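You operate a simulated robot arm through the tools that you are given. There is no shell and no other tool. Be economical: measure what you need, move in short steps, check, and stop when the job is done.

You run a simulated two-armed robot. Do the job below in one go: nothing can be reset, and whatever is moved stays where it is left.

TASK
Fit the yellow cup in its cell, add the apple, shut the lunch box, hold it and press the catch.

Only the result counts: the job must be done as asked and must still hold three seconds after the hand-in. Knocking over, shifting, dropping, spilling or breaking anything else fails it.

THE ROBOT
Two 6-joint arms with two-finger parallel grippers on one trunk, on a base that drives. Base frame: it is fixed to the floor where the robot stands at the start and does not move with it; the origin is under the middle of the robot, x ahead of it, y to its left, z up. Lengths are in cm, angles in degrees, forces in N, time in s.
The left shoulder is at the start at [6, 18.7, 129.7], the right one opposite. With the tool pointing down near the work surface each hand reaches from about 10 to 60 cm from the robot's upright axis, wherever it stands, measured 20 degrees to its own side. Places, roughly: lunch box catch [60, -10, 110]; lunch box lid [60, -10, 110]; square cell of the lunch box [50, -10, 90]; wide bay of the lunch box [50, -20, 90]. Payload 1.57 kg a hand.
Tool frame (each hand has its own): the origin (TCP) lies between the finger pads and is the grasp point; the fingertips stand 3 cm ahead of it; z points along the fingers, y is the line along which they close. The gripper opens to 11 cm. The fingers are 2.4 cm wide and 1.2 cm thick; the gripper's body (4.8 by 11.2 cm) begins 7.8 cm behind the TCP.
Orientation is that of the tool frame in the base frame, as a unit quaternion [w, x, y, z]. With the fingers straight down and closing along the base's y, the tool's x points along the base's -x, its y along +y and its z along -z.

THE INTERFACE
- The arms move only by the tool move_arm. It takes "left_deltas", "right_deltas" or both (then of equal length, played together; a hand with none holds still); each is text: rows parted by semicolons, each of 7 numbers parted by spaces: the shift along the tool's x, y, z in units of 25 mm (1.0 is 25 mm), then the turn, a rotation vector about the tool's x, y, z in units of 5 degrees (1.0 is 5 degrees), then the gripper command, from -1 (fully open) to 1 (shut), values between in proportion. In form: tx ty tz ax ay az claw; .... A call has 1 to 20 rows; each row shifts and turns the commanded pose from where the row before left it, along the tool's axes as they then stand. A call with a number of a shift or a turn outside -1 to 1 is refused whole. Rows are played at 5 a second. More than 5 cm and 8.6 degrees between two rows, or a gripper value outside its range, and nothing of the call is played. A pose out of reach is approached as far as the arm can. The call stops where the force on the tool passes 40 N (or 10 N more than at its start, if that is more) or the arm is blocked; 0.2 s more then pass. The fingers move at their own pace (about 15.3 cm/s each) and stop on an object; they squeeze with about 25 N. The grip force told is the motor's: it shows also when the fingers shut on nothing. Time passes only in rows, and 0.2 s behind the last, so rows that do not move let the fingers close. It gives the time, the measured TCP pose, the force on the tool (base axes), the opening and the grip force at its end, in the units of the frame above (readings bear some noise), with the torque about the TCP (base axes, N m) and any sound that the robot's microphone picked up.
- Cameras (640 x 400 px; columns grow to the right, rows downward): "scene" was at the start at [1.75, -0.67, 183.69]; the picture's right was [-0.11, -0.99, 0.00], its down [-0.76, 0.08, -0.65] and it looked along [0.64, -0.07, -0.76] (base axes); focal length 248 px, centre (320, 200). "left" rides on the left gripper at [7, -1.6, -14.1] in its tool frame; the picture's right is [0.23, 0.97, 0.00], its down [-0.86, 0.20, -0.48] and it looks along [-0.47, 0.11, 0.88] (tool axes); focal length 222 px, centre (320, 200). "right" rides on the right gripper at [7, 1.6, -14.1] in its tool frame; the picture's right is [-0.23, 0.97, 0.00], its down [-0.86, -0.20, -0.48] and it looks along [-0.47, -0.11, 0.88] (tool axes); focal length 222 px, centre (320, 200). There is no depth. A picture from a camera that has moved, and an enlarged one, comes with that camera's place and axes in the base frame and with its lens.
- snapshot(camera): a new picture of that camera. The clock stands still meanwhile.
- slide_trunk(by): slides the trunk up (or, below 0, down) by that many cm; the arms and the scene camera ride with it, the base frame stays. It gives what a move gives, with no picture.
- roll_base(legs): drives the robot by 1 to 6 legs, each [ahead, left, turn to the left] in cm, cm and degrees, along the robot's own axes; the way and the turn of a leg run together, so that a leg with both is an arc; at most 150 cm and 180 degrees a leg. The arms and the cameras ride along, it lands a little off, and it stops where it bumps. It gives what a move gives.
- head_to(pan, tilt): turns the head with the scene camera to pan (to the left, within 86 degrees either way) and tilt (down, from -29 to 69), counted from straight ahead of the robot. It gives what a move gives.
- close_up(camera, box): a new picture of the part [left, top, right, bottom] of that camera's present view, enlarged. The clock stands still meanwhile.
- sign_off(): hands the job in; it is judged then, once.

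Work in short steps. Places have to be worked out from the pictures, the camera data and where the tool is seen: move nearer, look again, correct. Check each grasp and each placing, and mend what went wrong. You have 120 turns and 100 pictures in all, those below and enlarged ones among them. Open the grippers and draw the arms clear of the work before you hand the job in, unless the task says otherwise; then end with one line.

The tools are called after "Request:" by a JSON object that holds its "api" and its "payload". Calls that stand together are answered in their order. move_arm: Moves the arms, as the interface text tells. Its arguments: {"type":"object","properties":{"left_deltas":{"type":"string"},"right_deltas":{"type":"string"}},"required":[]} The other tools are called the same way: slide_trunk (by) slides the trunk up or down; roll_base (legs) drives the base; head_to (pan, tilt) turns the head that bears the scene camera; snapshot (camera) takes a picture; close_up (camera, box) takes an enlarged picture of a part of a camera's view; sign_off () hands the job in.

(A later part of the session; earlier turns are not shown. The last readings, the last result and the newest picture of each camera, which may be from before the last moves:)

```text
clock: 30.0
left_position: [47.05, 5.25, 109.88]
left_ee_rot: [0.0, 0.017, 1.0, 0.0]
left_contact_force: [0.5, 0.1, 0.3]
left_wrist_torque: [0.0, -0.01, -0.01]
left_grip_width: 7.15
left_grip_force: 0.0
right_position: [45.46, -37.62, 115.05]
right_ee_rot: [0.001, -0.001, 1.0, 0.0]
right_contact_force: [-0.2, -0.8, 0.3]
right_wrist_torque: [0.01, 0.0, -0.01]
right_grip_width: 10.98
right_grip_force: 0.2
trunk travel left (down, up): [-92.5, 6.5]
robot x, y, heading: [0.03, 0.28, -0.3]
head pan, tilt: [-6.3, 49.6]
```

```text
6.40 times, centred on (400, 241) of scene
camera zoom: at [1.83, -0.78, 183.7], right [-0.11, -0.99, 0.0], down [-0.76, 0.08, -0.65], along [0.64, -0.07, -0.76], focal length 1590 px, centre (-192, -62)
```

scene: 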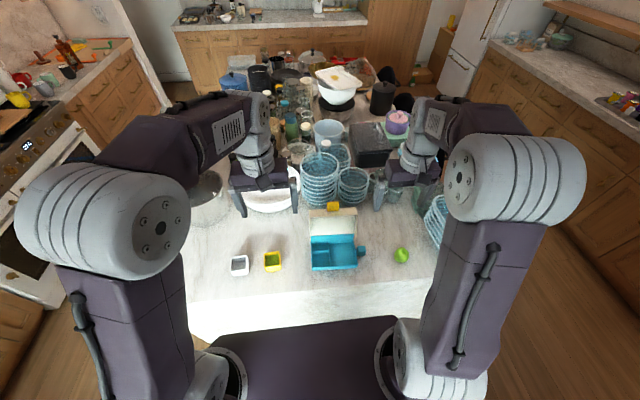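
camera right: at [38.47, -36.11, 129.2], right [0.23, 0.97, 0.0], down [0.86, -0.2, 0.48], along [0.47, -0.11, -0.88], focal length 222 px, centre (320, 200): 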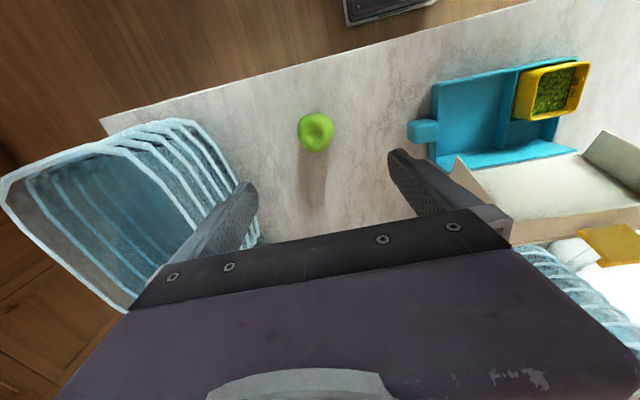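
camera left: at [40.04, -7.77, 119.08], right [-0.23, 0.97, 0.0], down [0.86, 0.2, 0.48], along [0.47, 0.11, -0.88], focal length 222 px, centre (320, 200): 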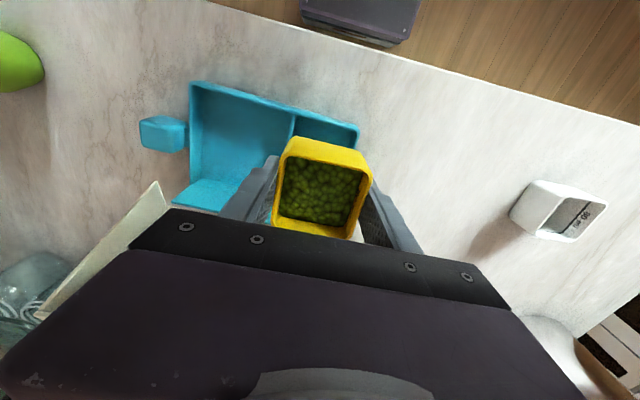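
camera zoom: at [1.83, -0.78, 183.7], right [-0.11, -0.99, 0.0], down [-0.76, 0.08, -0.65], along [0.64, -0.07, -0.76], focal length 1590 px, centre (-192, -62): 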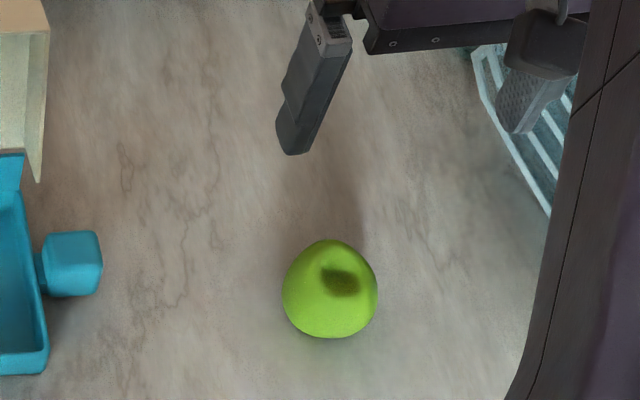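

The apple is at about (45.3, -38.3), and the wire baskets stay at y beyond -47. I narrow the fingers and come down partway.

Request:
{"api": "move_arm", "payload": {"right_deltas": "0 -0.05 0.69 0 0 0 -0.45;0 -0.05 0.69 0 0 0 -0.45;0 -0.05 0.69 0 0 0 -0.45;0 -0.05 0.69 0 0 0 -0.45;0 -0.04 0.69 0 0 0 -0.45;0 0 0.69 0 0 0 -0.45;0 0 0.6 0 0 0 -0.45"}}

Request:
{"api": "snapshot", "payload": {"camera": "right"}}

```text
clock: 31.6
left_position: [47.07, 5.06, 109.92]
left_ee_rot: [-0.001, 0.017, 1.0, 0.0]
left_contact_force: [-0.5, 0.4, 0.2]
left_wrist_torque: [0.03, -0.03, 0.01]
left_grip_width: 7.14
left_grip_force: 0.1
right_position: [45.14, -37.99, 103.45]
right_ee_rot: [0.0, 0.0, 1.0, 0.0]
right_contact_force: [-0.7, -0.5, 0.5]
right_wrist_torque: [0.0, -0.04, -0.01]
right_grip_width: 8.0
right_grip_force: 0.1
trunk travel left (down, up): [-92.5, 6.5]
robot x, y, heading: [-0.18, 0.06, 0.0]
head pan, tilt: [-6.3, 49.6]
```

```text
60 pictures are left
camera right: at [38.18, -36.48, 117.58], right [0.23, 0.97, 0.0], down [0.86, -0.2, 0.48], along [0.47, -0.11, -0.88], focal length 222 px, centre (320, 200)
```

right: 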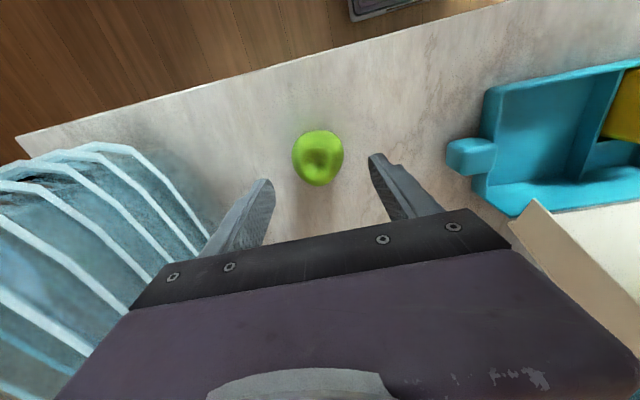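

Apple at about (45.2, -38.35), nearly under the hand. I descend to its middle and close.

Request:
{"api": "move_arm", "payload": {"right_deltas": "0 -0.07 0.6 0 0 0 -0.45;0 -0.07 0.7 0 0 0 -0.45;0 0 0.7 0 0 0 -0.45;0 0 0.7 0 0 0 -0.45;0 0 0.5 0 0 0 -0.45;0 0 0 0 0 0 0;0 0 0 0 0 0 0.5;0 0 0 0 0 0 1;0 0 0 0 0 0 1;0 0 0 0 0 0 1"}}

Request:
{"api": "snapshot", "payload": {"camera": "right"}}

```text
clock: 33.8
left_position: [47.13, 5.22, 109.89]
left_ee_rot: [-0.001, 0.017, 1.0, 0.0]
left_contact_force: [0.2, 0.8, 0.8]
left_wrist_torque: [0.03, 0.0, 0.01]
left_grip_width: 7.13
left_grip_force: 0.1
right_position: [45.27, -38.24, 95.3]
right_ee_rot: [0.0, 0.0, 1.0, 0.001]
right_contact_force: [0.1, 0.1, 0.0]
right_wrist_torque: [0.0, -0.01, 0.01]
right_grip_width: 5.66
right_grip_force: 25.4
trunk travel left (down, up): [-92.5, 6.5]
robot x, y, heading: [-0.01, -0.11, 0.2]
head pan, tilt: [-6.3, 49.6]
```

```text
59 pictures are left
camera right: at [38.22, -36.79, 109.43], right [0.23, 0.97, 0.0], down [0.86, -0.2, 0.48], along [0.47, -0.11, -0.88], focal length 222 px, centre (320, 200)
```

right: 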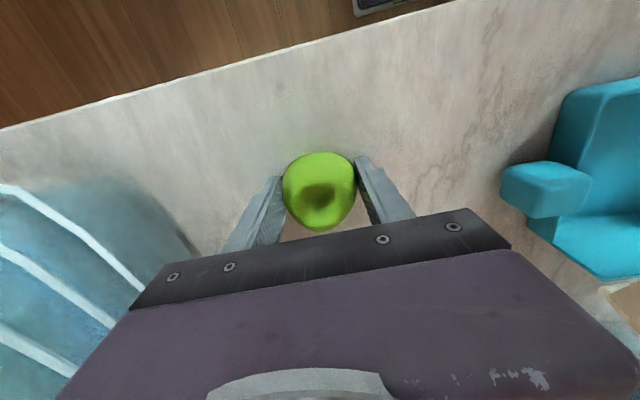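

Apple gripped at 5.66 cm. I lift it slowly.

Request:
{"api": "move_arm", "payload": {"right_deltas": "0 0 -0.1 0 0 0 1;0 0 -0.2 0 0 0 1;0 0 -0.4 0 0 0 1;0 0 -0.6 0 0 0 1;0 0 -0.7 0 0 0 1;0 0 -0.7 0 0 0 1;0 0 -0.7 0 0 0 1;0 0 -0.6 0 0 0 1;0 0 -0.3 0 0 0 1;0 0 0 0 0 0 1"}}

Request:
{"api": "move_arm", "payload": {"right_deltas": "-0.04 0.2 0 0 0 0 1;-0.08 0.4 0 0 0 0 1;-0.08 0.6 0 0 0 0 1;-0.08 0.7 0 0 0 0 1;-0.08 0.7 0 0 0 0 1;-0.08 0.7 0 0 0 0 1;-0.08 0.7 0 0 0 0 1;-0.08 0.7 0 0 0 0 1;-0.08 0.7 0 0 0 0 1;-0.08 0.7 0 0 0 0 1;-0.08 0.7 0 0 0 0 1;-0.08 0.7 0 0 0 0 1;-0.08 0.7 0 0 0 0 1;-0.08 0.6 0 0 0 0 1;-0.08 0.4 0 0 0 0 1;-0.08 0.2 0 0 0 0 1;0 0 0 0 0 0 1"}}

Request:
{"api": "close_up", "payload": {"camera": "scene", "box": [290, 190, 390, 274]}}

Request:
{"api": "snapshot", "payload": {"camera": "right"}}

```text
clock: 36.0
left_position: [47.04, 5.21, 109.87]
left_ee_rot: [0.001, 0.018, 1.0, 0.0]
left_contact_force: [0.3, 0.2, 0.7]
left_wrist_torque: [-0.03, 0.01, -0.01]
left_grip_width: 7.16
left_grip_force: 0.1
right_position: [45.28, -38.39, 106.18]
right_ee_rot: [0.0, 0.001, 1.0, 0.0]
right_contact_force: [0.3, 0.0, -0.6]
right_wrist_torque: [-0.02, 0.0, 0.03]
right_grip_width: 5.66
right_grip_force: 24.7
trunk travel left (down, up): [-92.5, 6.5]
robot x, y, heading: [-0.15, 0.12, -0.2]
head pan, tilt: [-6.3, 49.6]
```

```text
clock: 39.6
left_position: [47.04, 5.33, 109.92]
left_ee_rot: [0.0, 0.018, 1.0, 0.0]
left_contact_force: [-0.1, 0.9, 0.0]
left_wrist_torque: [-0.02, 0.0, 0.02]
left_grip_width: 7.15
left_grip_force: 0.0
right_position: [48.42, -14.89, 106.04]
right_ee_rot: [0.0, 0.0, 1.0, 0.0]
right_contact_force: [0.3, 0.6, -1.1]
right_wrist_torque: [0.02, -0.01, 0.0]
right_grip_width: 5.66
right_grip_force: 25.1
trunk travel left (down, up): [-92.5, 6.5]
robot x, y, heading: [-0.16, -0.03, -0.1]
head pan, tilt: [-6.3, 49.6]
```

```text
4.76 times, centred on (340, 232) of scene
camera zoom: at [1.77, -0.68, 183.69], right [-0.11, -0.99, 0.0], down [-0.76, 0.08, -0.65], along [0.64, -0.07, -0.76], focal length 1183 px, centre (225, 48)
```

zoom: 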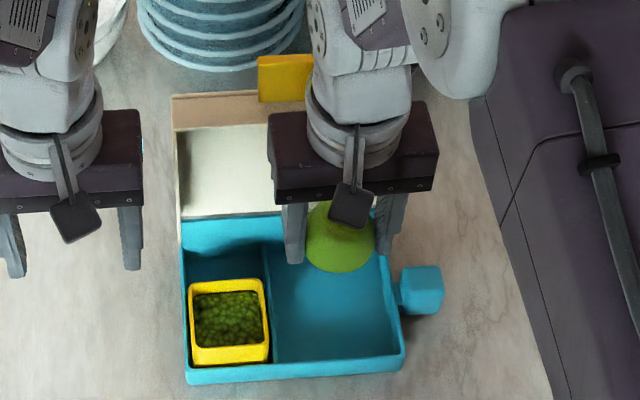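

```text
57 pictures are left
camera right: at [41.44, -13.22, 120.31], right [0.23, 0.97, 0.0], down [0.86, -0.2, 0.48], along [0.47, -0.11, -0.88], focal length 222 px, centre (320, 200)
```

right: 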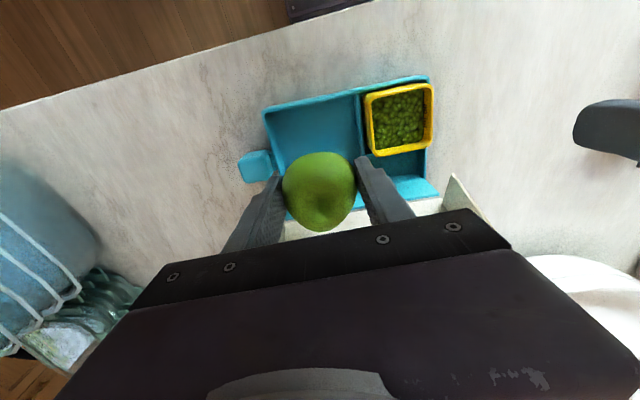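

The apple hangs over the wide bay (bay y from -19.3 to -9.9). I centre it at y≈-14.6, x≈48, and lower gently.

Request:
{"api": "move_arm", "payload": {"right_deltas": "0.1 0.08 0.3 0 0 0 1;0.1 0 0.5 0 0 0 1;0 0 0.6 0 0 0 1;0 0 0.6 0 0 0 1;0 0 0.6 0 0 0 1;0 0 0.5 0 0 0 1;0 0 0.4 0 0 0 1;0 0 0.2 0 0 0 1;0 0 0 0 0 0 1"}}

Request:
{"api": "snapshot", "payload": {"camera": "right"}}

Request:
{"api": "close_up", "payload": {"camera": "scene", "box": [290, 190, 390, 274]}}

```text
clock: 41.6
left_position: [47.11, 5.22, 109.88]
left_ee_rot: [0.0, 0.017, 1.0, 0.0]
left_contact_force: [0.4, 0.6, 0.4]
left_wrist_torque: [-0.02, 0.0, 0.02]
left_grip_width: 7.16
left_grip_force: 0.2
right_position: [47.78, -14.71, 96.7]
right_ee_rot: [0.0, 0.0, 1.0, 0.001]
right_contact_force: [-0.7, -0.1, -0.5]
right_wrist_torque: [-0.02, 0.02, -0.01]
right_grip_width: 5.65
right_grip_force: 25.0
trunk travel left (down, up): [-92.5, 6.5]
robot x, y, heading: [0.1, -0.26, 0.2]
head pan, tilt: [-6.3, 49.6]
```

```text
56 pictures are left
camera right: at [40.9, -13.09, 110.97], right [0.23, 0.97, 0.0], down [0.86, -0.2, 0.48], along [0.47, -0.11, -0.88], focal length 222 px, centre (320, 200)
```

right: 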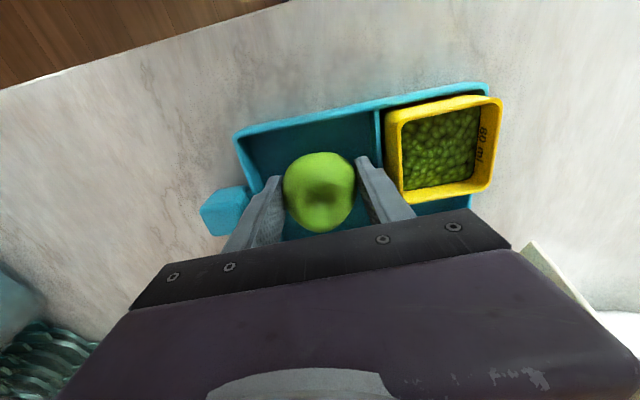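

```text
4.76 times, centred on (340, 232) of scene
camera zoom: at [1.77, -0.68, 183.69], right [-0.11, -0.99, 0.0], down [-0.76, 0.08, -0.65], along [0.64, -0.07, -0.76], focal length 1183 px, centre (225, 48)
```

zoom: 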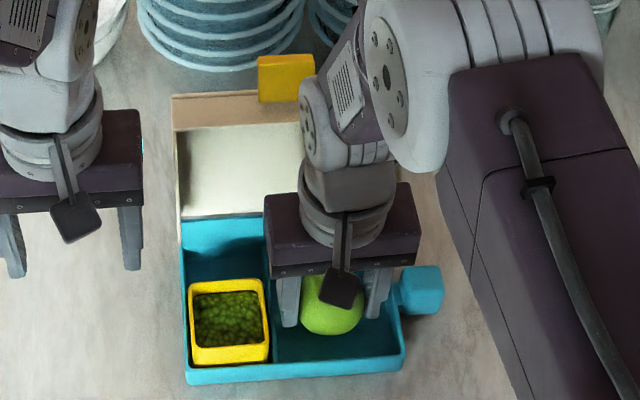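

The apple and both fingers are inside the bay. I lower the last centimetre and release with a small opening.

Request:
{"api": "move_arm", "payload": {"right_deltas": "0 0 0.12 0 0 0 1;0 0 0.12 0 0 0 1;0 0 0.1 0 0 0 1;0 0 0 0 0 0 1"}}

```text
clock: 42.6
left_position: [47.16, 5.19, 109.75]
left_ee_rot: [0.0, 0.018, 1.0, 0.001]
left_contact_force: [0.4, 0.0, -0.5]
left_wrist_torque: [-0.01, 0.0, 0.03]
left_grip_width: 7.16
left_grip_force: 0.0
right_position: [47.86, -14.6, 96.01]
right_ee_rot: [0.0, 0.0, 1.0, 0.0]
right_contact_force: [-0.8, 0.7, -1.9]
right_wrist_torque: [-0.04, 0.02, -0.01]
right_grip_width: 5.65
right_grip_force: 24.7
trunk travel left (down, up): [-92.5, 6.5]
robot x, y, heading: [0.04, -0.18, 0.1]
head pan, tilt: [-6.3, 49.6]
```

No floor contact yet at z 96.0; I go down a little further, then open slightly.

Request:
{"api": "move_arm", "payload": {"right_deltas": "0 0 0.08 0 0 0 1;0 0 0.06 0 0 0 1;0 0 0 0 0 0 1;0 0 0 0 0 0 -0.05;0 0 0 0 0 0 -0.2;0 0 0 0 0 0 -0.2"}}

Request:
{"api": "snapshot", "payload": {"camera": "right"}}

```text
clock: 44.0
left_position: [47.14, 5.28, 109.81]
left_ee_rot: [0.0, 0.018, 1.0, 0.0]
left_contact_force: [-0.6, 0.1, 0.3]
left_wrist_torque: [0.0, -0.01, -0.03]
left_grip_width: 7.13
left_grip_force: 0.1
right_position: [47.85, -14.66, 95.75]
right_ee_rot: [0.001, 0.0, 1.0, 0.0]
right_contact_force: [-0.3, 0.0, 0.0]
right_wrist_torque: [0.01, -0.01, -0.01]
right_grip_width: 6.61
right_grip_force: 0.0
trunk travel left (down, up): [-92.5, 6.5]
robot x, y, heading: [-0.14, 0.04, 0.1]
head pan, tilt: [-6.3, 49.6]
```

```text
54 pictures are left
camera right: at [40.92, -13.11, 109.86], right [0.23, 0.97, 0.0], down [0.86, -0.2, 0.48], along [0.47, -0.11, -0.88], focal length 222 px, centre (320, 200)
```

right: 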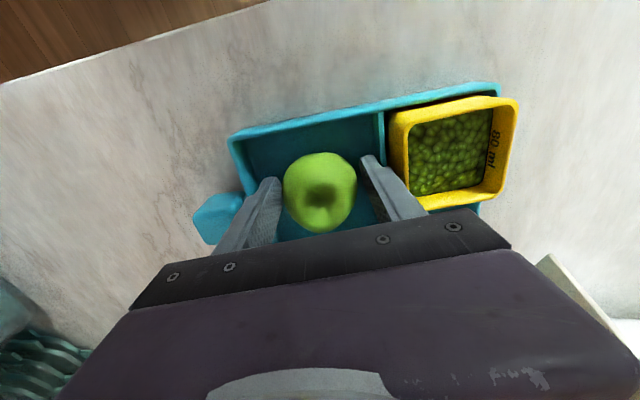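

The apple stands free in the bay. I raise the right hand straight up and move it off to the right.

Request:
{"api": "move_arm", "payload": {"right_deltas": "0 0 -0.3 0 0 0 -0.2;0 0 -0.6 0 0 0 -0.2;0 0 -0.8 0 0 0 -0.2;0 0 -0.8 0 0 0 -0.2;0 0 -0.8 0 0 0 -0.2;0 0 -0.8 0 0 0 -0.2;0.2 -0.8 -0.4 0 0 0 -0.2;0.2 -0.8 0 0 0 0 -0.2;0.2 -0.8 0 0 0 0 -0.2;0 -0.8 0 0 0 0 -0.2;0 -0.8 0 0 0 0 -0.2;0 -0.8 0 0 0 0 -0.2"}}

Request:
{"api": "close_up", "payload": {"camera": "scene", "box": [290, 190, 390, 274]}}

Request:
{"api": "snapshot", "payload": {"camera": "right"}}

Request:
{"api": "snapshot", "payload": {"camera": "left"}}

```text
clock: 46.6
left_position: [47.14, 5.11, 109.94]
left_ee_rot: [0.0, 0.017, 1.0, 0.0]
left_contact_force: [-0.7, 0.9, -0.1]
left_wrist_torque: [0.01, -0.03, 0.01]
left_grip_width: 7.15
left_grip_force: 0.0
right_position: [46.5, -26.72, 107.02]
right_ee_rot: [0.0, 0.0, 1.0, -0.001]
right_contact_force: [-0.1, 0.0, 0.2]
right_wrist_torque: [-0.01, -0.02, 0.02]
right_grip_width: 6.6
right_grip_force: 0.1
trunk travel left (down, up): [-92.5, 6.5]
robot x, y, heading: [0.06, -0.16, 0.0]
head pan, tilt: [-6.3, 49.6]
```

```text
4.76 times, centred on (340, 232) of scene
camera zoom: at [1.76, -0.77, 183.69], right [-0.11, -0.99, 0.0], down [-0.76, 0.08, -0.65], along [0.64, -0.07, -0.76], focal length 1183 px, centre (225, 48)
```

zoom: 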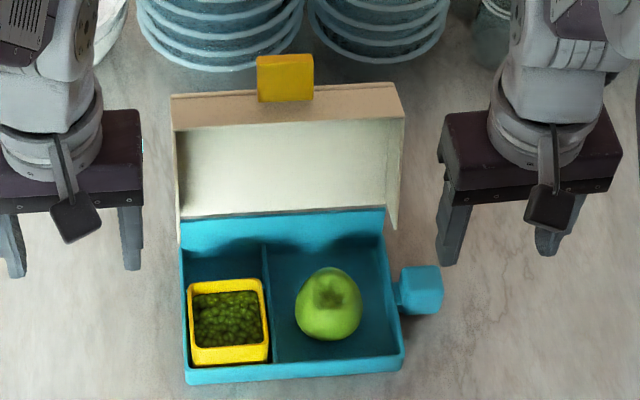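

```text
52 pictures are left
camera right: at [39.42, -25.17, 121.2], right [0.23, 0.97, 0.0], down [0.86, -0.2, 0.48], along [0.47, -0.11, -0.88], focal length 222 px, centre (320, 200)
```

right: 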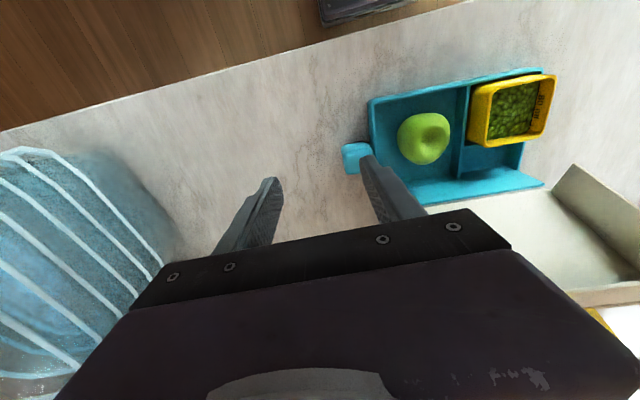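

```text
51 pictures are left
camera left: at [40.2, 3.74, 124.07], right [-0.19, 0.98, 0.0], down [0.86, 0.17, 0.48], along [0.47, 0.09, -0.88], focal length 222 px, centre (320, 200)
```

left: 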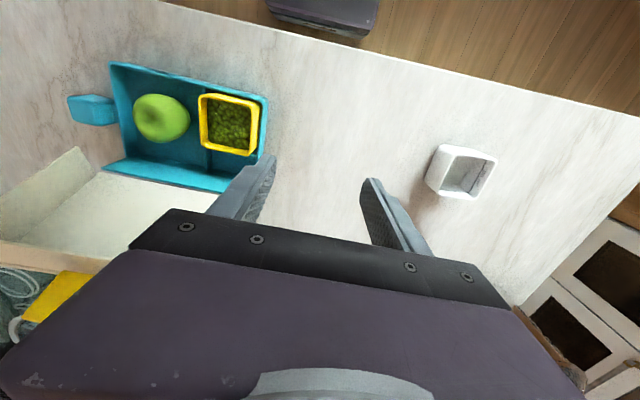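

Cup and apple are in. From several views I place the lid's hinge near (55.5, 98.5), the lid leaning back about 18° with its upper back edge near (59.3, 110), and the catch plate sticking out at y -9.4 to -14. I raise the closed right hand and tilt it forward, to hook behind the lid's edge at y≈-17.5.

Request:
{"api": "move_arm", "payload": {"right_deltas": "0 0 -0.8 0 0 0 1;0 0 -0.8 0 0 0 1;0 0 -0.8 0 0 0 1;0 0 -0.8 0 0 0 1;0 0 -0.8 0 0 0 1;0 0 -0.8 0 0 0 1;0 0 -0.8 0 0 0 1;-0.2 0.7 0 0 0 0 1;-0.2 0.7 0 0 0 0 1;-0.2 0.7 0 0 0 0 1;-0.2 0.7 0 0 0 0 1;-0.2 0.7 0 0 0 0 1;0 0.2 0 0 -1 0 1;0 0 0 0 -1 0 1;0 0 0 0 -1 0 1;0 0 0 0 -1 0 1;0 0 0 0 -1 0 1;0 0 0 0 -1 0 1;0 0 0 0 -1 0 1;0 0 0 0 0 0 1"}}

Request:
{"api": "snapshot", "payload": {"camera": "right"}}

Request:
{"api": "snapshot", "payload": {"camera": "scene"}}

```text
clock: 50.8
left_position: [47.04, 5.23, 110.09]
left_ee_rot: [0.0, 0.017, 1.0, 0.0]
left_contact_force: [-0.5, 0.2, 0.1]
left_wrist_torque: [0.01, 0.01, 0.0]
left_grip_width: 7.17
left_grip_force: 0.0
right_position: [48.8, -17.19, 120.92]
right_ee_rot: [0.278, -0.002, 0.961, 0.007]
right_contact_force: [-0.2, 0.2, -0.4]
right_wrist_torque: [0.0, 0.02, -0.01]
right_grip_width: 0.0
right_grip_force: 21.2
right hand out of reach, approached as far as the arm can: row 18
trunk travel left (down, up): [-92.5, 6.5]
robot x, y, heading: [-0.09, 0.32, -0.1]
head pan, tilt: [-6.3, 49.6]
```

```text
50 pictures are left
camera right: at [35.37, -15.69, 129.22], right [0.18, 0.97, 0.13], down [0.47, -0.21, 0.86], along [0.86, -0.1, -0.49], focal length 222 px, centre (320, 200)
```

right: 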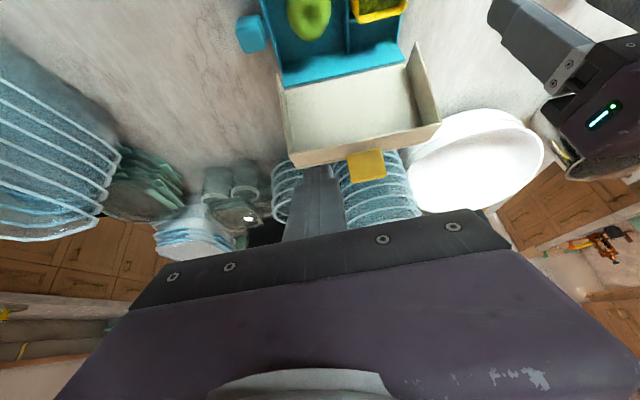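

```text
49 pictures are left
camera scene: at [1.72, -0.68, 183.7], right [-0.11, -0.99, 0.0], down [-0.76, 0.08, -0.65], along [0.64, -0.07, -0.76], focal length 248 px, centre (320, 200)
```

scene: 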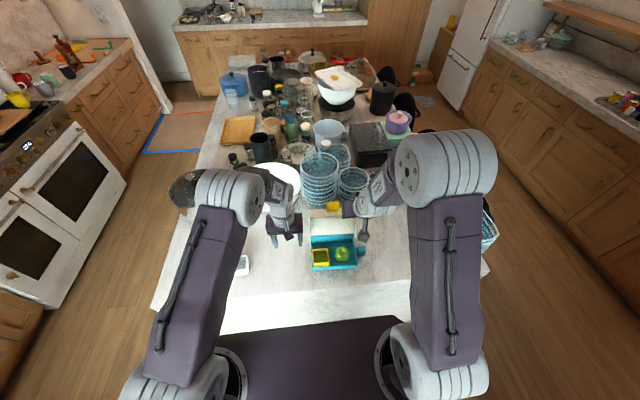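

The hand reached about 32° of tilt, which is enough. I advance over the lid, still above the catch, to see whether the reach suffices.

Request:
{"api": "move_arm", "payload": {"right_deltas": "-0.56 -0.03 0.46 0 0 0 1;-0.56 -0.03 0.46 0 0 0 1;-0.56 -0.03 0.46 0 0 0 1;-0.56 -0.03 0.46 0 0 0 1;0 0 0 0 0 0 1"}}

Request:
{"api": "close_up", "payload": {"camera": "scene", "box": [280, 180, 400, 280]}}

```text
clock: 52.0
left_position: [47.16, 5.14, 109.96]
left_ee_rot: [0.0, 0.018, 1.0, 0.0]
left_contact_force: [0.0, -0.1, 0.0]
left_wrist_torque: [0.01, 0.0, -0.03]
left_grip_width: 7.15
left_grip_force: 0.0
right_position: [56.06, -17.43, 120.09]
right_ee_rot: [0.277, -0.002, 0.961, 0.008]
right_contact_force: [-0.1, -0.2, 0.2]
right_wrist_torque: [0.02, -0.02, 0.02]
right_grip_width: 0.0
right_grip_force: 21.1
trunk travel left (down, up): [-92.5, 6.5]
robot x, y, heading: [-0.23, 0.09, -0.2]
head pan, tilt: [-6.3, 49.6]
```

```text
4.00 times, centred on (340, 230) of scene
camera zoom: at [1.75, -0.67, 183.69], right [-0.11, -0.99, 0.0], down [-0.76, 0.08, -0.65], along [0.64, -0.07, -0.76], focal length 994 px, centre (240, 80)
```

zoom: 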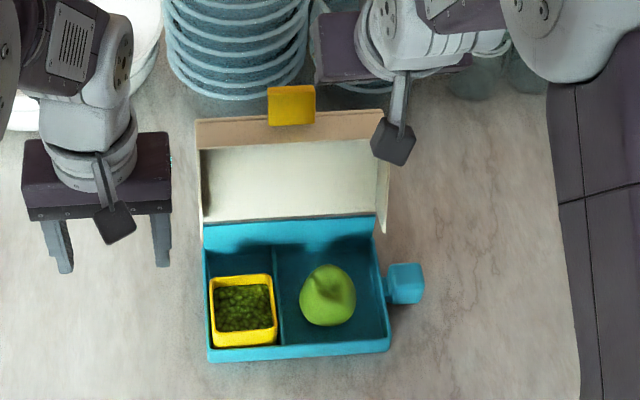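

Reach is fine. I look through the right camera for the baskets behind the lid before going further.

Request:
{"api": "snapshot", "payload": {"camera": "right"}}

Request:
{"api": "snapshot", "payload": {"camera": "left"}}

```text
47 pictures are left
camera right: at [42.65, -15.99, 128.35], right [0.19, 0.97, 0.13], down [0.47, -0.21, 0.86], along [0.86, -0.1, -0.5], focal length 222 px, centre (320, 200)
```

right: 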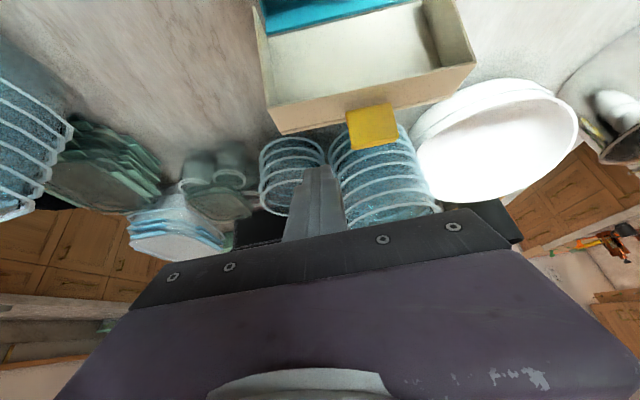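

```text
46 pictures are left
camera left: at [40.19, 3.8, 124.07], right [-0.19, 0.98, 0.0], down [0.86, 0.17, 0.48], along [0.47, 0.09, -0.88], focal length 222 px, centre (320, 200)
```

left: 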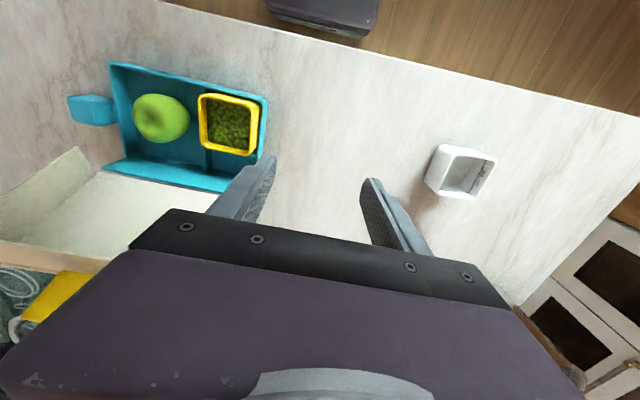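

The baskets stand about 10 cm behind the lid edge, so there is room. I go over the edge and lower the fingertip behind the lid at y≈-17.5.

Request:
{"api": "move_arm", "payload": {"right_deltas": "-0.53 0 0.65 0 0 0 1;-0.53 0 0.65 0 0 0 1;-0.54 0 0.66 0 0 0 1;0.4 0 0.63 0 0 0 1;0.4 0 0.63 0 0 0 1;0.4 0 0.63 0 0 0 1;0.3 0 0.47 0 0 0 1;0 0 0 0 0 0 1"}}

Request:
{"api": "close_up", "payload": {"camera": "scene", "box": [280, 180, 400, 280]}}

Request:
{"api": "snapshot", "payload": {"camera": "right"}}

```text
clock: 53.8
left_position: [47.04, 5.27, 109.9]
left_ee_rot: [0.001, 0.017, 1.0, -0.001]
left_contact_force: [-0.3, 0.0, -0.5]
left_wrist_torque: [0.07, 0.02, -0.03]
left_grip_width: 7.17
left_grip_force: 0.1
right_position: [62.17, -17.17, 110.8]
right_ee_rot: [0.277, -0.002, 0.961, 0.007]
right_contact_force: [-0.6, -0.2, 0.2]
right_wrist_torque: [-0.02, -0.03, 0.01]
right_grip_width: 0.01
right_grip_force: 21.3
trunk travel left (down, up): [-92.5, 6.5]
robot x, y, heading: [-0.02, -0.12, 0.2]
head pan, tilt: [-6.3, 49.6]
```

```text
4.00 times, centred on (340, 230) of scene
camera zoom: at [1.75, -0.66, 183.7], right [-0.11, -0.99, 0.0], down [-0.76, 0.08, -0.65], along [0.64, -0.07, -0.76], focal length 994 px, centre (240, 80)
```

zoom: 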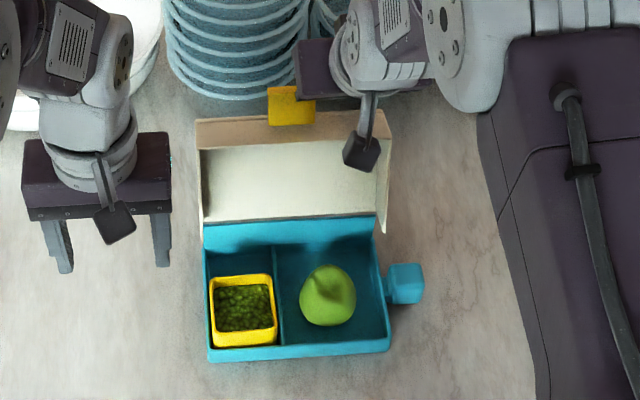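

```text
44 pictures are left
camera right: at [48.62, -15.79, 119.11], right [0.18, 0.97, 0.13], down [0.47, -0.21, 0.86], along [0.86, -0.1, -0.5], focal length 222 px, centre (320, 200)
```

right: 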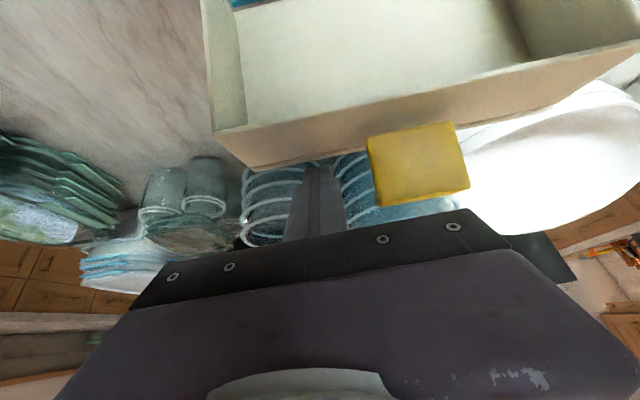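

The fingertip is behind the lid edge with the body well above the catch. I pull toward the robot in small steps.

Request:
{"api": "move_arm", "payload": {"right_deltas": "0.338 0 -0.214 0 0 0 1;0.338 0 -0.214 0 0 0 1;0.338 0 -0.214 0 0 0 1;0.338 0 -0.214 0 0 0 1;0.338 0 -0.214 0 0 0 1;0 0 0 0 0 0 1"}}

Request:
{"api": "close_up", "payload": {"camera": "scene", "box": [280, 180, 400, 280]}}

```text
clock: 55.2
left_position: [47.01, 5.41, 109.98]
left_ee_rot: [0.0, 0.018, 1.0, 0.0]
left_contact_force: [0.0, -0.5, -0.2]
left_wrist_torque: [-0.01, 0.02, -0.01]
left_grip_width: 7.15
left_grip_force: 0.0
right_position: [56.95, -17.13, 110.91]
right_ee_rot: [0.279, -0.001, 0.96, 0.007]
right_contact_force: [0.4, -0.8, 13.8]
right_wrist_torque: [-0.1, 0.2, 0.0]
right_grip_width: 0.0
right_grip_force: 21.4
trunk travel left (down, up): [-92.5, 6.5]
robot x, y, heading: [0.3, -0.06, 0.1]
head pan, tilt: [-6.3, 49.6]
```

```text
4.00 times, centred on (340, 230) of scene
camera zoom: at [1.51, -0.6, 183.71], right [-0.11, -0.99, 0.0], down [-0.76, 0.08, -0.65], along [0.65, -0.07, -0.76], focal length 994 px, centre (240, 80)
```

zoom: 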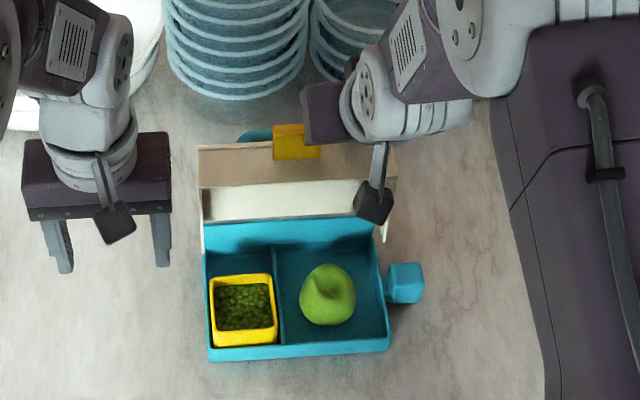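

The lid came forward, but the 13.8 N upward reading suggests the finger rides on the edge. I look from the right camera.

Request:
{"api": "snapshot", "payload": {"camera": "right"}}

Request:
{"api": "snapshot", "payload": {"camera": "left"}}

```text
42 pictures are left
camera right: at [43.52, -15.74, 119.28], right [0.18, 0.97, 0.14], down [0.47, -0.21, 0.86], along [0.86, -0.1, -0.49], focal length 222 px, centre (320, 200)
```

right: 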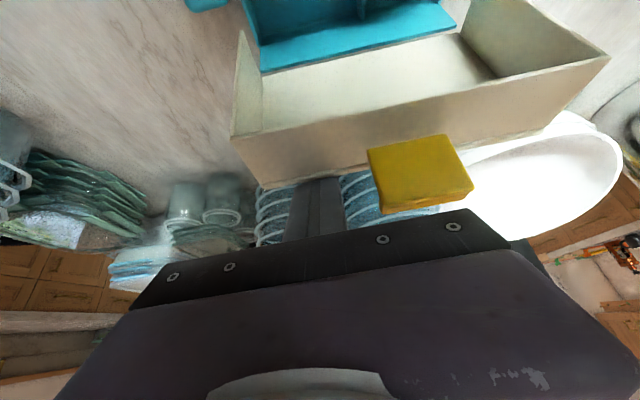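

```text
41 pictures are left
camera left: at [40.04, 3.84, 124.14], right [-0.19, 0.98, 0.0], down [0.86, 0.17, 0.48], along [0.47, 0.09, -0.88], focal length 222 px, centre (320, 200)
```

left: 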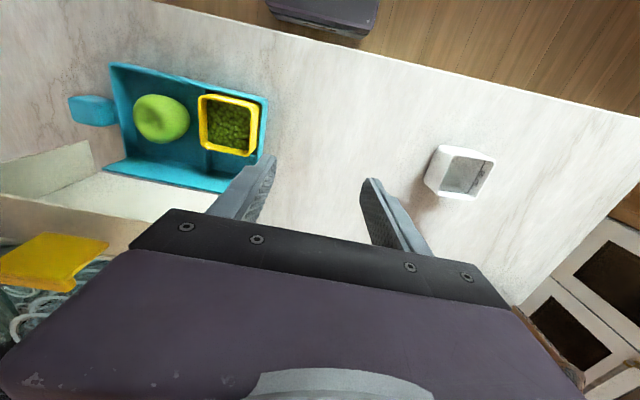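

The finger still hooks well behind the edge (lid now about vertical; contact near x 55.5). I ease upward slightly while pulling on.

Request:
{"api": "move_arm", "payload": {"right_deltas": "0.28 0 -0.3 0 0 0 1;0.317 0 -0.24 0 0 0 1;0.338 0 -0.214 0 0 0 1;0 0 0 0 0 0 1"}}

Request:
{"api": "snapshot", "payload": {"camera": "right"}}

```text
clock: 56.2
left_position: [47.13, 5.32, 109.89]
left_ee_rot: [0.001, 0.018, 1.0, 0.0]
left_contact_force: [0.6, 0.9, -0.5]
left_wrist_torque: [0.01, -0.03, 0.02]
left_grip_width: 7.15
left_grip_force: 0.1
right_position: [54.03, -17.29, 111.33]
right_ee_rot: [0.277, -0.001, 0.961, 0.007]
right_contact_force: [0.8, 0.1, 0.6]
right_wrist_torque: [-0.02, 0.01, 0.01]
right_grip_width: 0.0
right_grip_force: 21.0
trunk travel left (down, up): [-92.5, 6.5]
robot x, y, heading: [0.0, 0.12, -0.0]
head pan, tilt: [-6.3, 49.6]
```

```text
40 pictures are left
camera right: at [40.63, -15.88, 119.58], right [0.19, 0.97, 0.13], down [0.47, -0.21, 0.86], along [0.86, -0.1, -0.5], focal length 222 px, centre (320, 200)
```

right: 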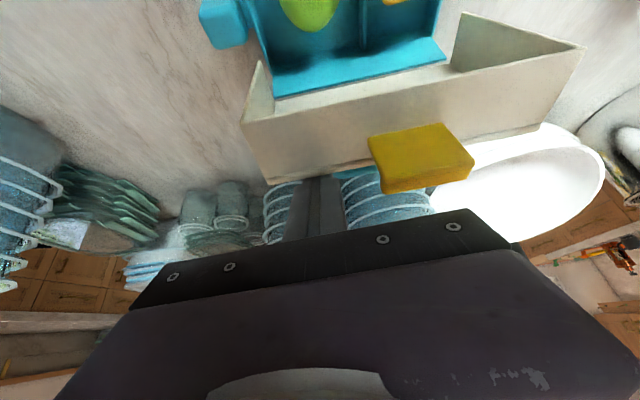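

Force is small and the lid follows. I continue along the arc, slowly lowering.

Request:
{"api": "move_arm", "payload": {"right_deltas": "0.39 0 -0.1 0 0 0 1;0.39 0 -0.05 0 0 0 1;0.39 0 -0.01 0 0 0 1;0.39 0 -0.01 0 0 0 1;0 0 0 0 0 0 1"}}

Request:
{"api": "snapshot", "payload": {"camera": "right"}}

Request:
{"api": "close_up", "payload": {"camera": "scene", "box": [280, 180, 400, 280]}}

```text
clock: 57.4
left_position: [46.99, 5.14, 109.97]
left_ee_rot: [0.0, 0.018, 1.0, -0.001]
left_contact_force: [-0.1, -0.2, -0.1]
left_wrist_torque: [-0.01, -0.01, 0.0]
left_grip_width: 7.15
left_grip_force: 0.0
right_position: [50.46, -17.22, 109.57]
right_ee_rot: [0.278, -0.002, 0.961, 0.008]
right_contact_force: [-2.1, 0.2, 2.2]
right_wrist_torque: [-0.05, 0.02, -0.02]
right_grip_width: 0.01
right_grip_force: 20.8
trunk travel left (down, up): [-92.5, 6.5]
robot x, y, heading: [0.02, -0.19, 0.1]
head pan, tilt: [-6.3, 49.6]
```

```text
39 pictures are left
camera right: at [37.02, -15.78, 117.87], right [0.18, 0.97, 0.13], down [0.47, -0.21, 0.86], along [0.86, -0.1, -0.5], focal length 222 px, centre (320, 200)
```

right: 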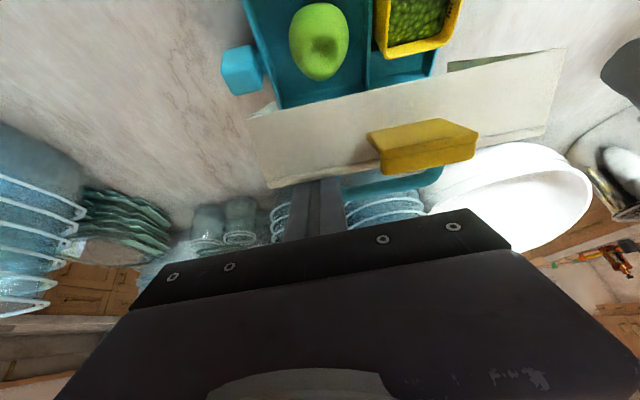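

```text
4.00 times, centred on (340, 230) of scene
camera zoom: at [1.66, -0.63, 183.7], right [-0.11, -0.99, 0.0], down [-0.76, 0.08, -0.65], along [0.65, -0.07, -0.76], focal length 994 px, centre (240, 80)
```

zoom: 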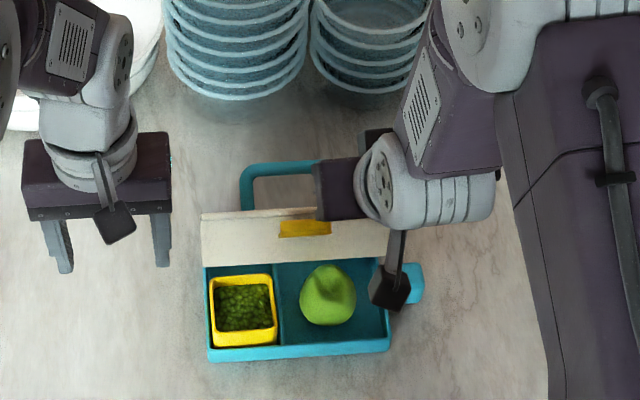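

The lid is past vertical and now leans over the tray. I keep pushing it down along its arc.

Request:
{"api": "move_arm", "payload": {"right_deltas": "0.372 0 0.086 0 0 0 1;0.372 0 0.086 0 0 0 1;0.372 0 0.086 0 0 0 1;0.372 0 0.086 0 0 0 1;0.372 0 0.086 0 0 0 1;0 0 0 0 0 0 1"}}

Request:
{"api": "close_up", "payload": {"camera": "scene", "box": [280, 180, 400, 280]}}

Request:
{"api": "snapshot", "payload": {"camera": "left"}}

```text
clock: 58.8
left_position: [47.12, 5.25, 109.98]
left_ee_rot: [0.0, 0.017, 1.0, -0.001]
left_contact_force: [-0.1, 0.4, 0.6]
left_wrist_torque: [-0.01, -0.01, -0.01]
left_grip_width: 7.15
left_grip_force: 0.1
right_position: [47.23, -17.18, 106.06]
right_ee_rot: [0.277, -0.001, 0.961, 0.007]
right_contact_force: [1.6, 0.5, 0.4]
right_wrist_torque: [-0.02, 0.01, -0.01]
right_grip_width: 0.0
right_grip_force: 21.2
trunk travel left (down, up): [-92.5, 6.5]
robot x, y, heading: [0.3, -0.03, -0.1]
head pan, tilt: [-6.3, 49.6]
```

```text
4.00 times, centred on (340, 230) of scene
camera zoom: at [1.77, -0.64, 183.69], right [-0.11, -0.99, 0.0], down [-0.76, 0.08, -0.65], along [0.64, -0.07, -0.76], focal length 994 px, centre (240, 80)
```

zoom: 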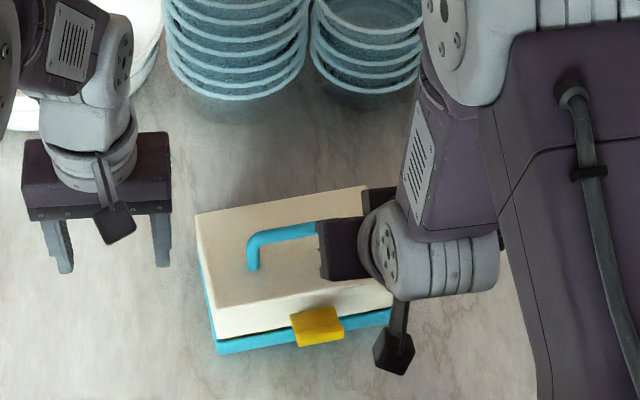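

```text
36 pictures are left
camera left: at [40.21, 3.82, 124.07], right [-0.19, 0.98, 0.0], down [0.86, 0.17, 0.48], along [0.47, 0.09, -0.88], focal length 222 px, centre (320, 200)
```

left: 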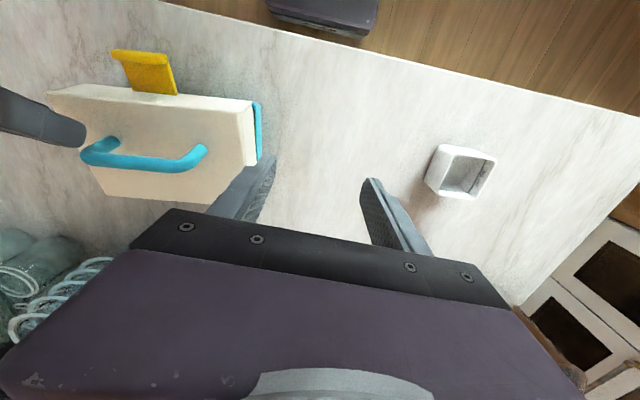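

The lid has come down shut, though the box seems turned by about 6°. I look with the right camera before drawing the finger away from the handle.

Request:
{"api": "snapshot", "payload": {"camera": "right"}}

```text
35 pictures are left
camera right: at [33.77, -15.79, 114.45], right [0.18, 0.97, 0.13], down [0.47, -0.21, 0.86], along [0.86, -0.1, -0.5], focal length 222 px, centre (320, 200)
```

right: 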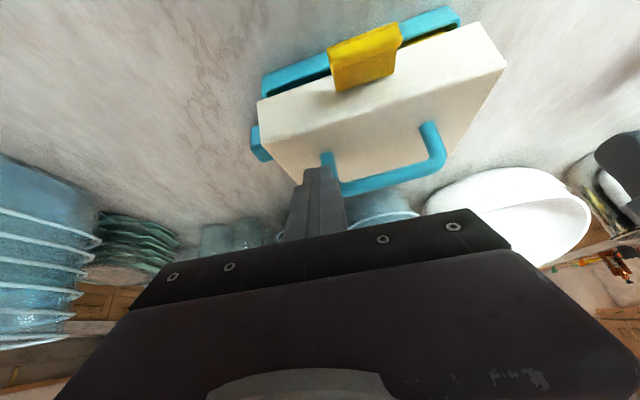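

The finger rests beside the handle's right leg. I withdraw it straight back along its own axis and bring the hand upright, off to the right.

Request:
{"api": "move_arm", "payload": {"right_deltas": "0 0 -0.3 0 0 0 1;0 0 -0.6 0 0 0 1;0 0 -0.8 0 0 0 1;0 0 -0.8 0 0 0 1;0 0 -0.8 0 0 0 1;0 -0.8 -0.3 0 0 0 1;0 -0.8 0 0 0 0 1;0 -0.8 0 0 0 0 1;0 -0.8 0 0 0 0 1;0 0 0 0 1 0 1;0 0 0 0 1 0 1;0 0 0 0 1 0 1;0 0 0 0 1 0 1;0 0 0 0 1 0 1;0 0 0 0 1 0 1;0 0 0 0 0.46 0 1;0 0 0 0 0 0 1"}}

Request:
{"api": "close_up", "payload": {"camera": "scene", "box": [290, 200, 390, 274]}}

Request:
{"api": "snapshot", "payload": {"camera": "right"}}

```text
clock: 62.4
left_position: [47.04, 5.19, 109.95]
left_ee_rot: [0.001, 0.017, 1.0, 0.0]
left_contact_force: [-0.7, 0.7, 0.7]
left_wrist_torque: [0.0, 0.01, 0.0]
left_grip_width: 7.17
left_grip_force: 0.1
right_position: [43.91, -27.81, 113.87]
right_ee_rot: [0.146, 0.003, 0.988, -0.044]
right_contact_force: [0.4, 0.5, 0.4]
right_wrist_torque: [-0.04, 0.01, -0.01]
right_grip_width: 0.02
right_grip_force: 21.2
right hand out of reach, approached as far as the arm can: row 13, 14, 15, 16
trunk travel left (down, up): [-92.5, 6.5]
robot x, y, heading: [0.06, -0.16, -0.1]
head pan, tilt: [-6.3, 49.6]
```

```text
5.41 times, centred on (340, 237) of scene
camera zoom: at [1.78, -0.66, 183.69], right [-0.11, -0.99, 0.0], down [-0.76, 0.08, -0.65], along [0.64, -0.07, -0.76], focal length 1342 px, centre (212, 0)
```

zoom: 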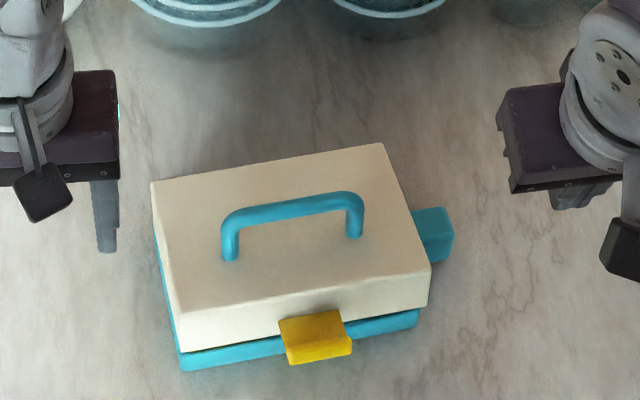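

```text
33 pictures are left
camera right: at [33.29, -25.07, 125.35], right [0.24, 0.97, -0.02], down [0.68, -0.15, 0.72], along [0.7, -0.18, -0.69], focal length 222 px, centre (320, 200)
```

right: 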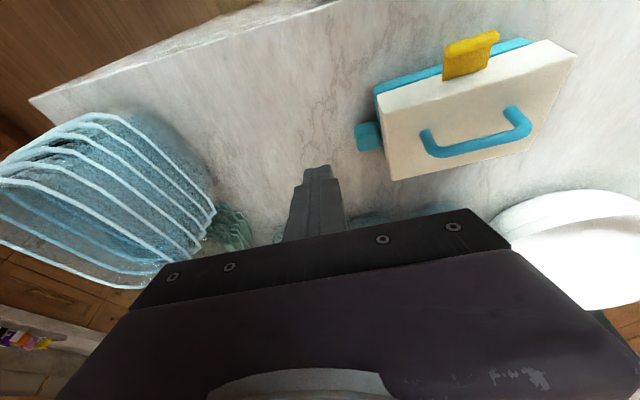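

The lid is shut, the box turned about 5.5° with the side lug now near (52, -23). The right hand got stuck while straightening, so I move it forward to see whether it recovers.

Request:
{"api": "move_arm", "payload": {"right_deltas": "-0.5 0 0 0 0 0 0;-0.5 0 0 0 0 0 0;-0.5 0 0 0 0 0 0;0 0 0.3 0 0 0 0;0 0 0 0 0 0 0"}}

```text
clock: 63.6
left_position: [47.05, 5.23, 109.88]
left_ee_rot: [0.0, 0.018, 1.0, 0.0]
left_contact_force: [-0.2, -0.2, 0.1]
left_wrist_torque: [0.0, 0.0, -0.02]
left_grip_width: 7.18
left_grip_force: 0.1
right_position: [47.91, -27.94, 114.1]
right_ee_rot: [0.131, 0.003, 0.991, -0.037]
right_contact_force: [0.4, 0.0, 0.0]
right_wrist_torque: [0.02, 0.01, 0.02]
right_grip_width: 5.48
right_grip_force: 0.1
trunk travel left (down, up): [-92.5, 6.5]
robot x, y, heading: [0.46, -0.0, 0.1]
head pan, tilt: [-6.3, 49.6]
```

It recovers. I take out the remaining 15° tilt and small roll here.

Request:
{"api": "move_arm", "payload": {"right_deltas": "0 0 0 -0.28 1 0 0;0 0 0 -0.28 1 0 0;0 0 0 -0.28 1 0 0;0 0 0 0 0 0 0"}}

```text
clock: 64.6
left_position: [47.01, 5.22, 109.97]
left_ee_rot: [0.0, 0.017, 1.0, 0.0]
left_contact_force: [0.3, 0.7, 1.0]
left_wrist_torque: [0.0, 0.01, -0.02]
left_grip_width: 7.14
left_grip_force: 0.1
right_position: [47.82, -27.84, 114.23]
right_ee_rot: [0.0, 0.004, 1.0, 0.001]
right_contact_force: [-0.5, 0.9, 0.7]
right_wrist_torque: [0.01, 0.03, 0.0]
right_grip_width: 5.5
right_grip_force: 0.1
trunk travel left (down, up): [-92.5, 6.5]
robot x, y, heading: [-0.05, -0.33, 0.3]
head pan, tilt: [-6.3, 49.6]
```

Upright again. I now turn the right hand about 95° so that it closes along the box's depth, with its camera on the outer side.

Request:
{"api": "move_arm", "payload": {"right_deltas": "0 0 0 0 0 -1 0;0 0 0 0 0 -1 0;0 0 0 0 0 -1 0;0 0 0 0 0 -1 0;0 0 0 0 0 -1 0;0 0 0 0 0 -1 0;0 0 0 0 0 -1 0;0 0 0 0 0 -1 0;0 0 0 0 0 -1 0;0 0 0 0 0 -1 0;0 0 0 0 0 -1 0;0 0 0 0 0 -1 0;0 0 0 0 0 -1 0;0 0 0 0 0 -1 0;0 0 0 0 0 -1 0;0 0 0 0 0 -1 0;0 0 0 0 0 -1 0;0 0 0 0 0 -1 0;0 0 0 0 0 -1 0;0 0 0 0 0 0 0"}}

Request:
{"api": "snapshot", "payload": {"camera": "right"}}

```text
clock: 68.8
left_position: [47.12, 5.15, 109.98]
left_ee_rot: [0.001, 0.017, 1.0, 0.0]
left_contact_force: [0.1, 0.7, 0.6]
left_wrist_torque: [0.0, -0.01, 0.02]
left_grip_width: 7.15
left_grip_force: 0.0
right_position: [47.78, -27.9, 114.17]
right_ee_rot: [0.0, 0.736, -0.677, 0.001]
right_contact_force: [-0.1, 1.0, 0.0]
right_wrist_torque: [0.0, 0.0, 0.01]
right_grip_width: 5.49
right_grip_force: 0.0
trunk travel left (down, up): [-92.5, 6.5]
robot x, y, heading: [0.21, 0.24, 0.2]
head pan, tilt: [-6.3, 49.6]
```

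```text
32 pictures are left
camera right: at [46.67, -34.98, 128.42], right [-0.99, 0.15, 0.0], down [0.13, 0.87, 0.48], along [0.07, 0.47, -0.88], focal length 222 px, centre (320, 200)
```

right: 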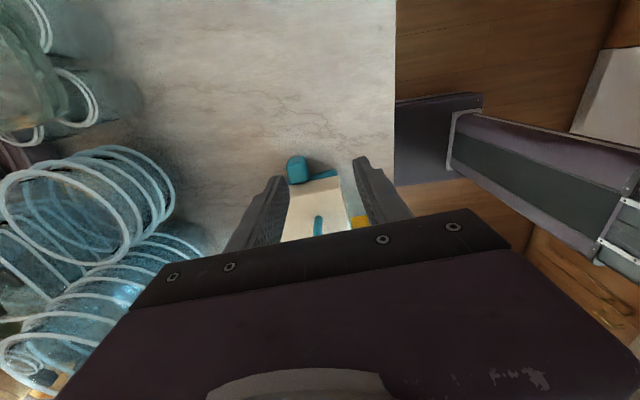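

The turned view puts the lug at (52.0, -23.1). I open to 6.5 cm, move over it and come down partway.

Request:
{"api": "move_arm", "payload": {"right_deltas": "-0.29 -0.305 0.5 0 0 0 -0.2;-0.29 -0.305 0.6 0 0 0 -0.2;-0.29 -0.305 0.6 0 0 0 -0.2;-0.29 -0.305 0.6 0 0 0 -0.2;-0.29 -0.305 0.6 0 0 0 -0.2;-0.28 -0.305 0.6 0 0 0 -0.2;0 0 0 0 0 0 -0.2"}}

Request:
{"api": "snapshot", "payload": {"camera": "right"}}

Request:
{"api": "close_up", "payload": {"camera": "scene", "box": [300, 200, 400, 274]}}

```text
clock: 70.4
left_position: [47.08, 5.15, 109.88]
left_ee_rot: [0.0, 0.018, 1.0, 0.0]
left_contact_force: [-0.2, -0.3, 0.9]
left_wrist_torque: [0.01, -0.04, -0.01]
left_grip_width: 7.18
left_grip_force: 0.0
right_position: [52.2, -23.3, 105.41]
right_ee_rot: [0.0, 0.735, -0.678, 0.001]
right_contact_force: [-0.8, 0.9, -0.4]
right_wrist_torque: [0.0, 0.02, -0.03]
right_grip_width: 6.61
right_grip_force: 0.1
trunk travel left (down, up): [-92.5, 6.5]
robot x, y, heading: [-0.07, -0.23, 0.2]
head pan, tilt: [-6.3, 49.6]
```

```text
31 pictures are left
camera right: at [51.08, -30.37, 119.65], right [-0.99, 0.15, 0.0], down [0.13, 0.87, 0.48], along [0.07, 0.47, -0.88], focal length 222 px, centre (320, 200)
```

right: 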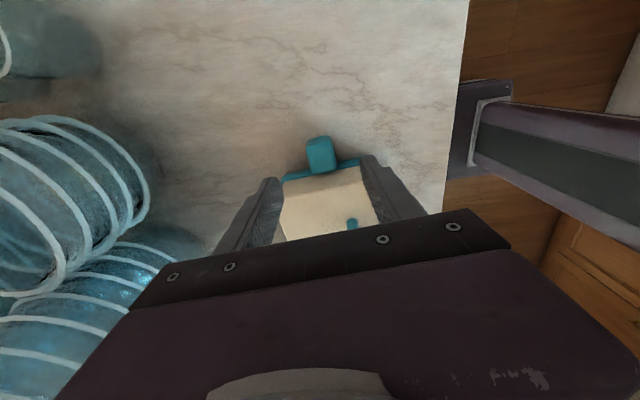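

```text
5.41 times, centred on (350, 237) of scene
camera zoom: at [1.73, -0.68, 183.7], right [-0.11, -0.99, 0.0], down [-0.76, 0.08, -0.65], along [0.64, -0.07, -0.76], focal length 1342 px, centre (158, 0)
```

zoom: 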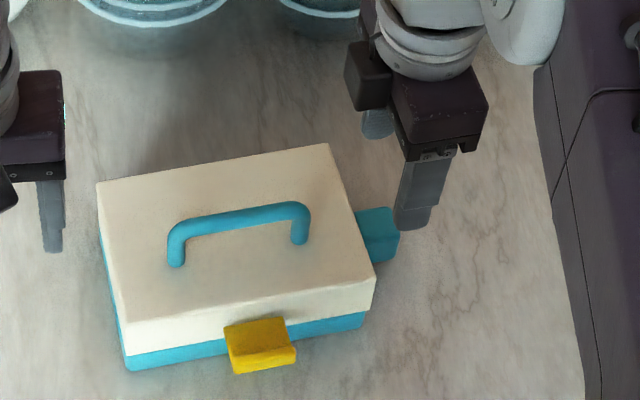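

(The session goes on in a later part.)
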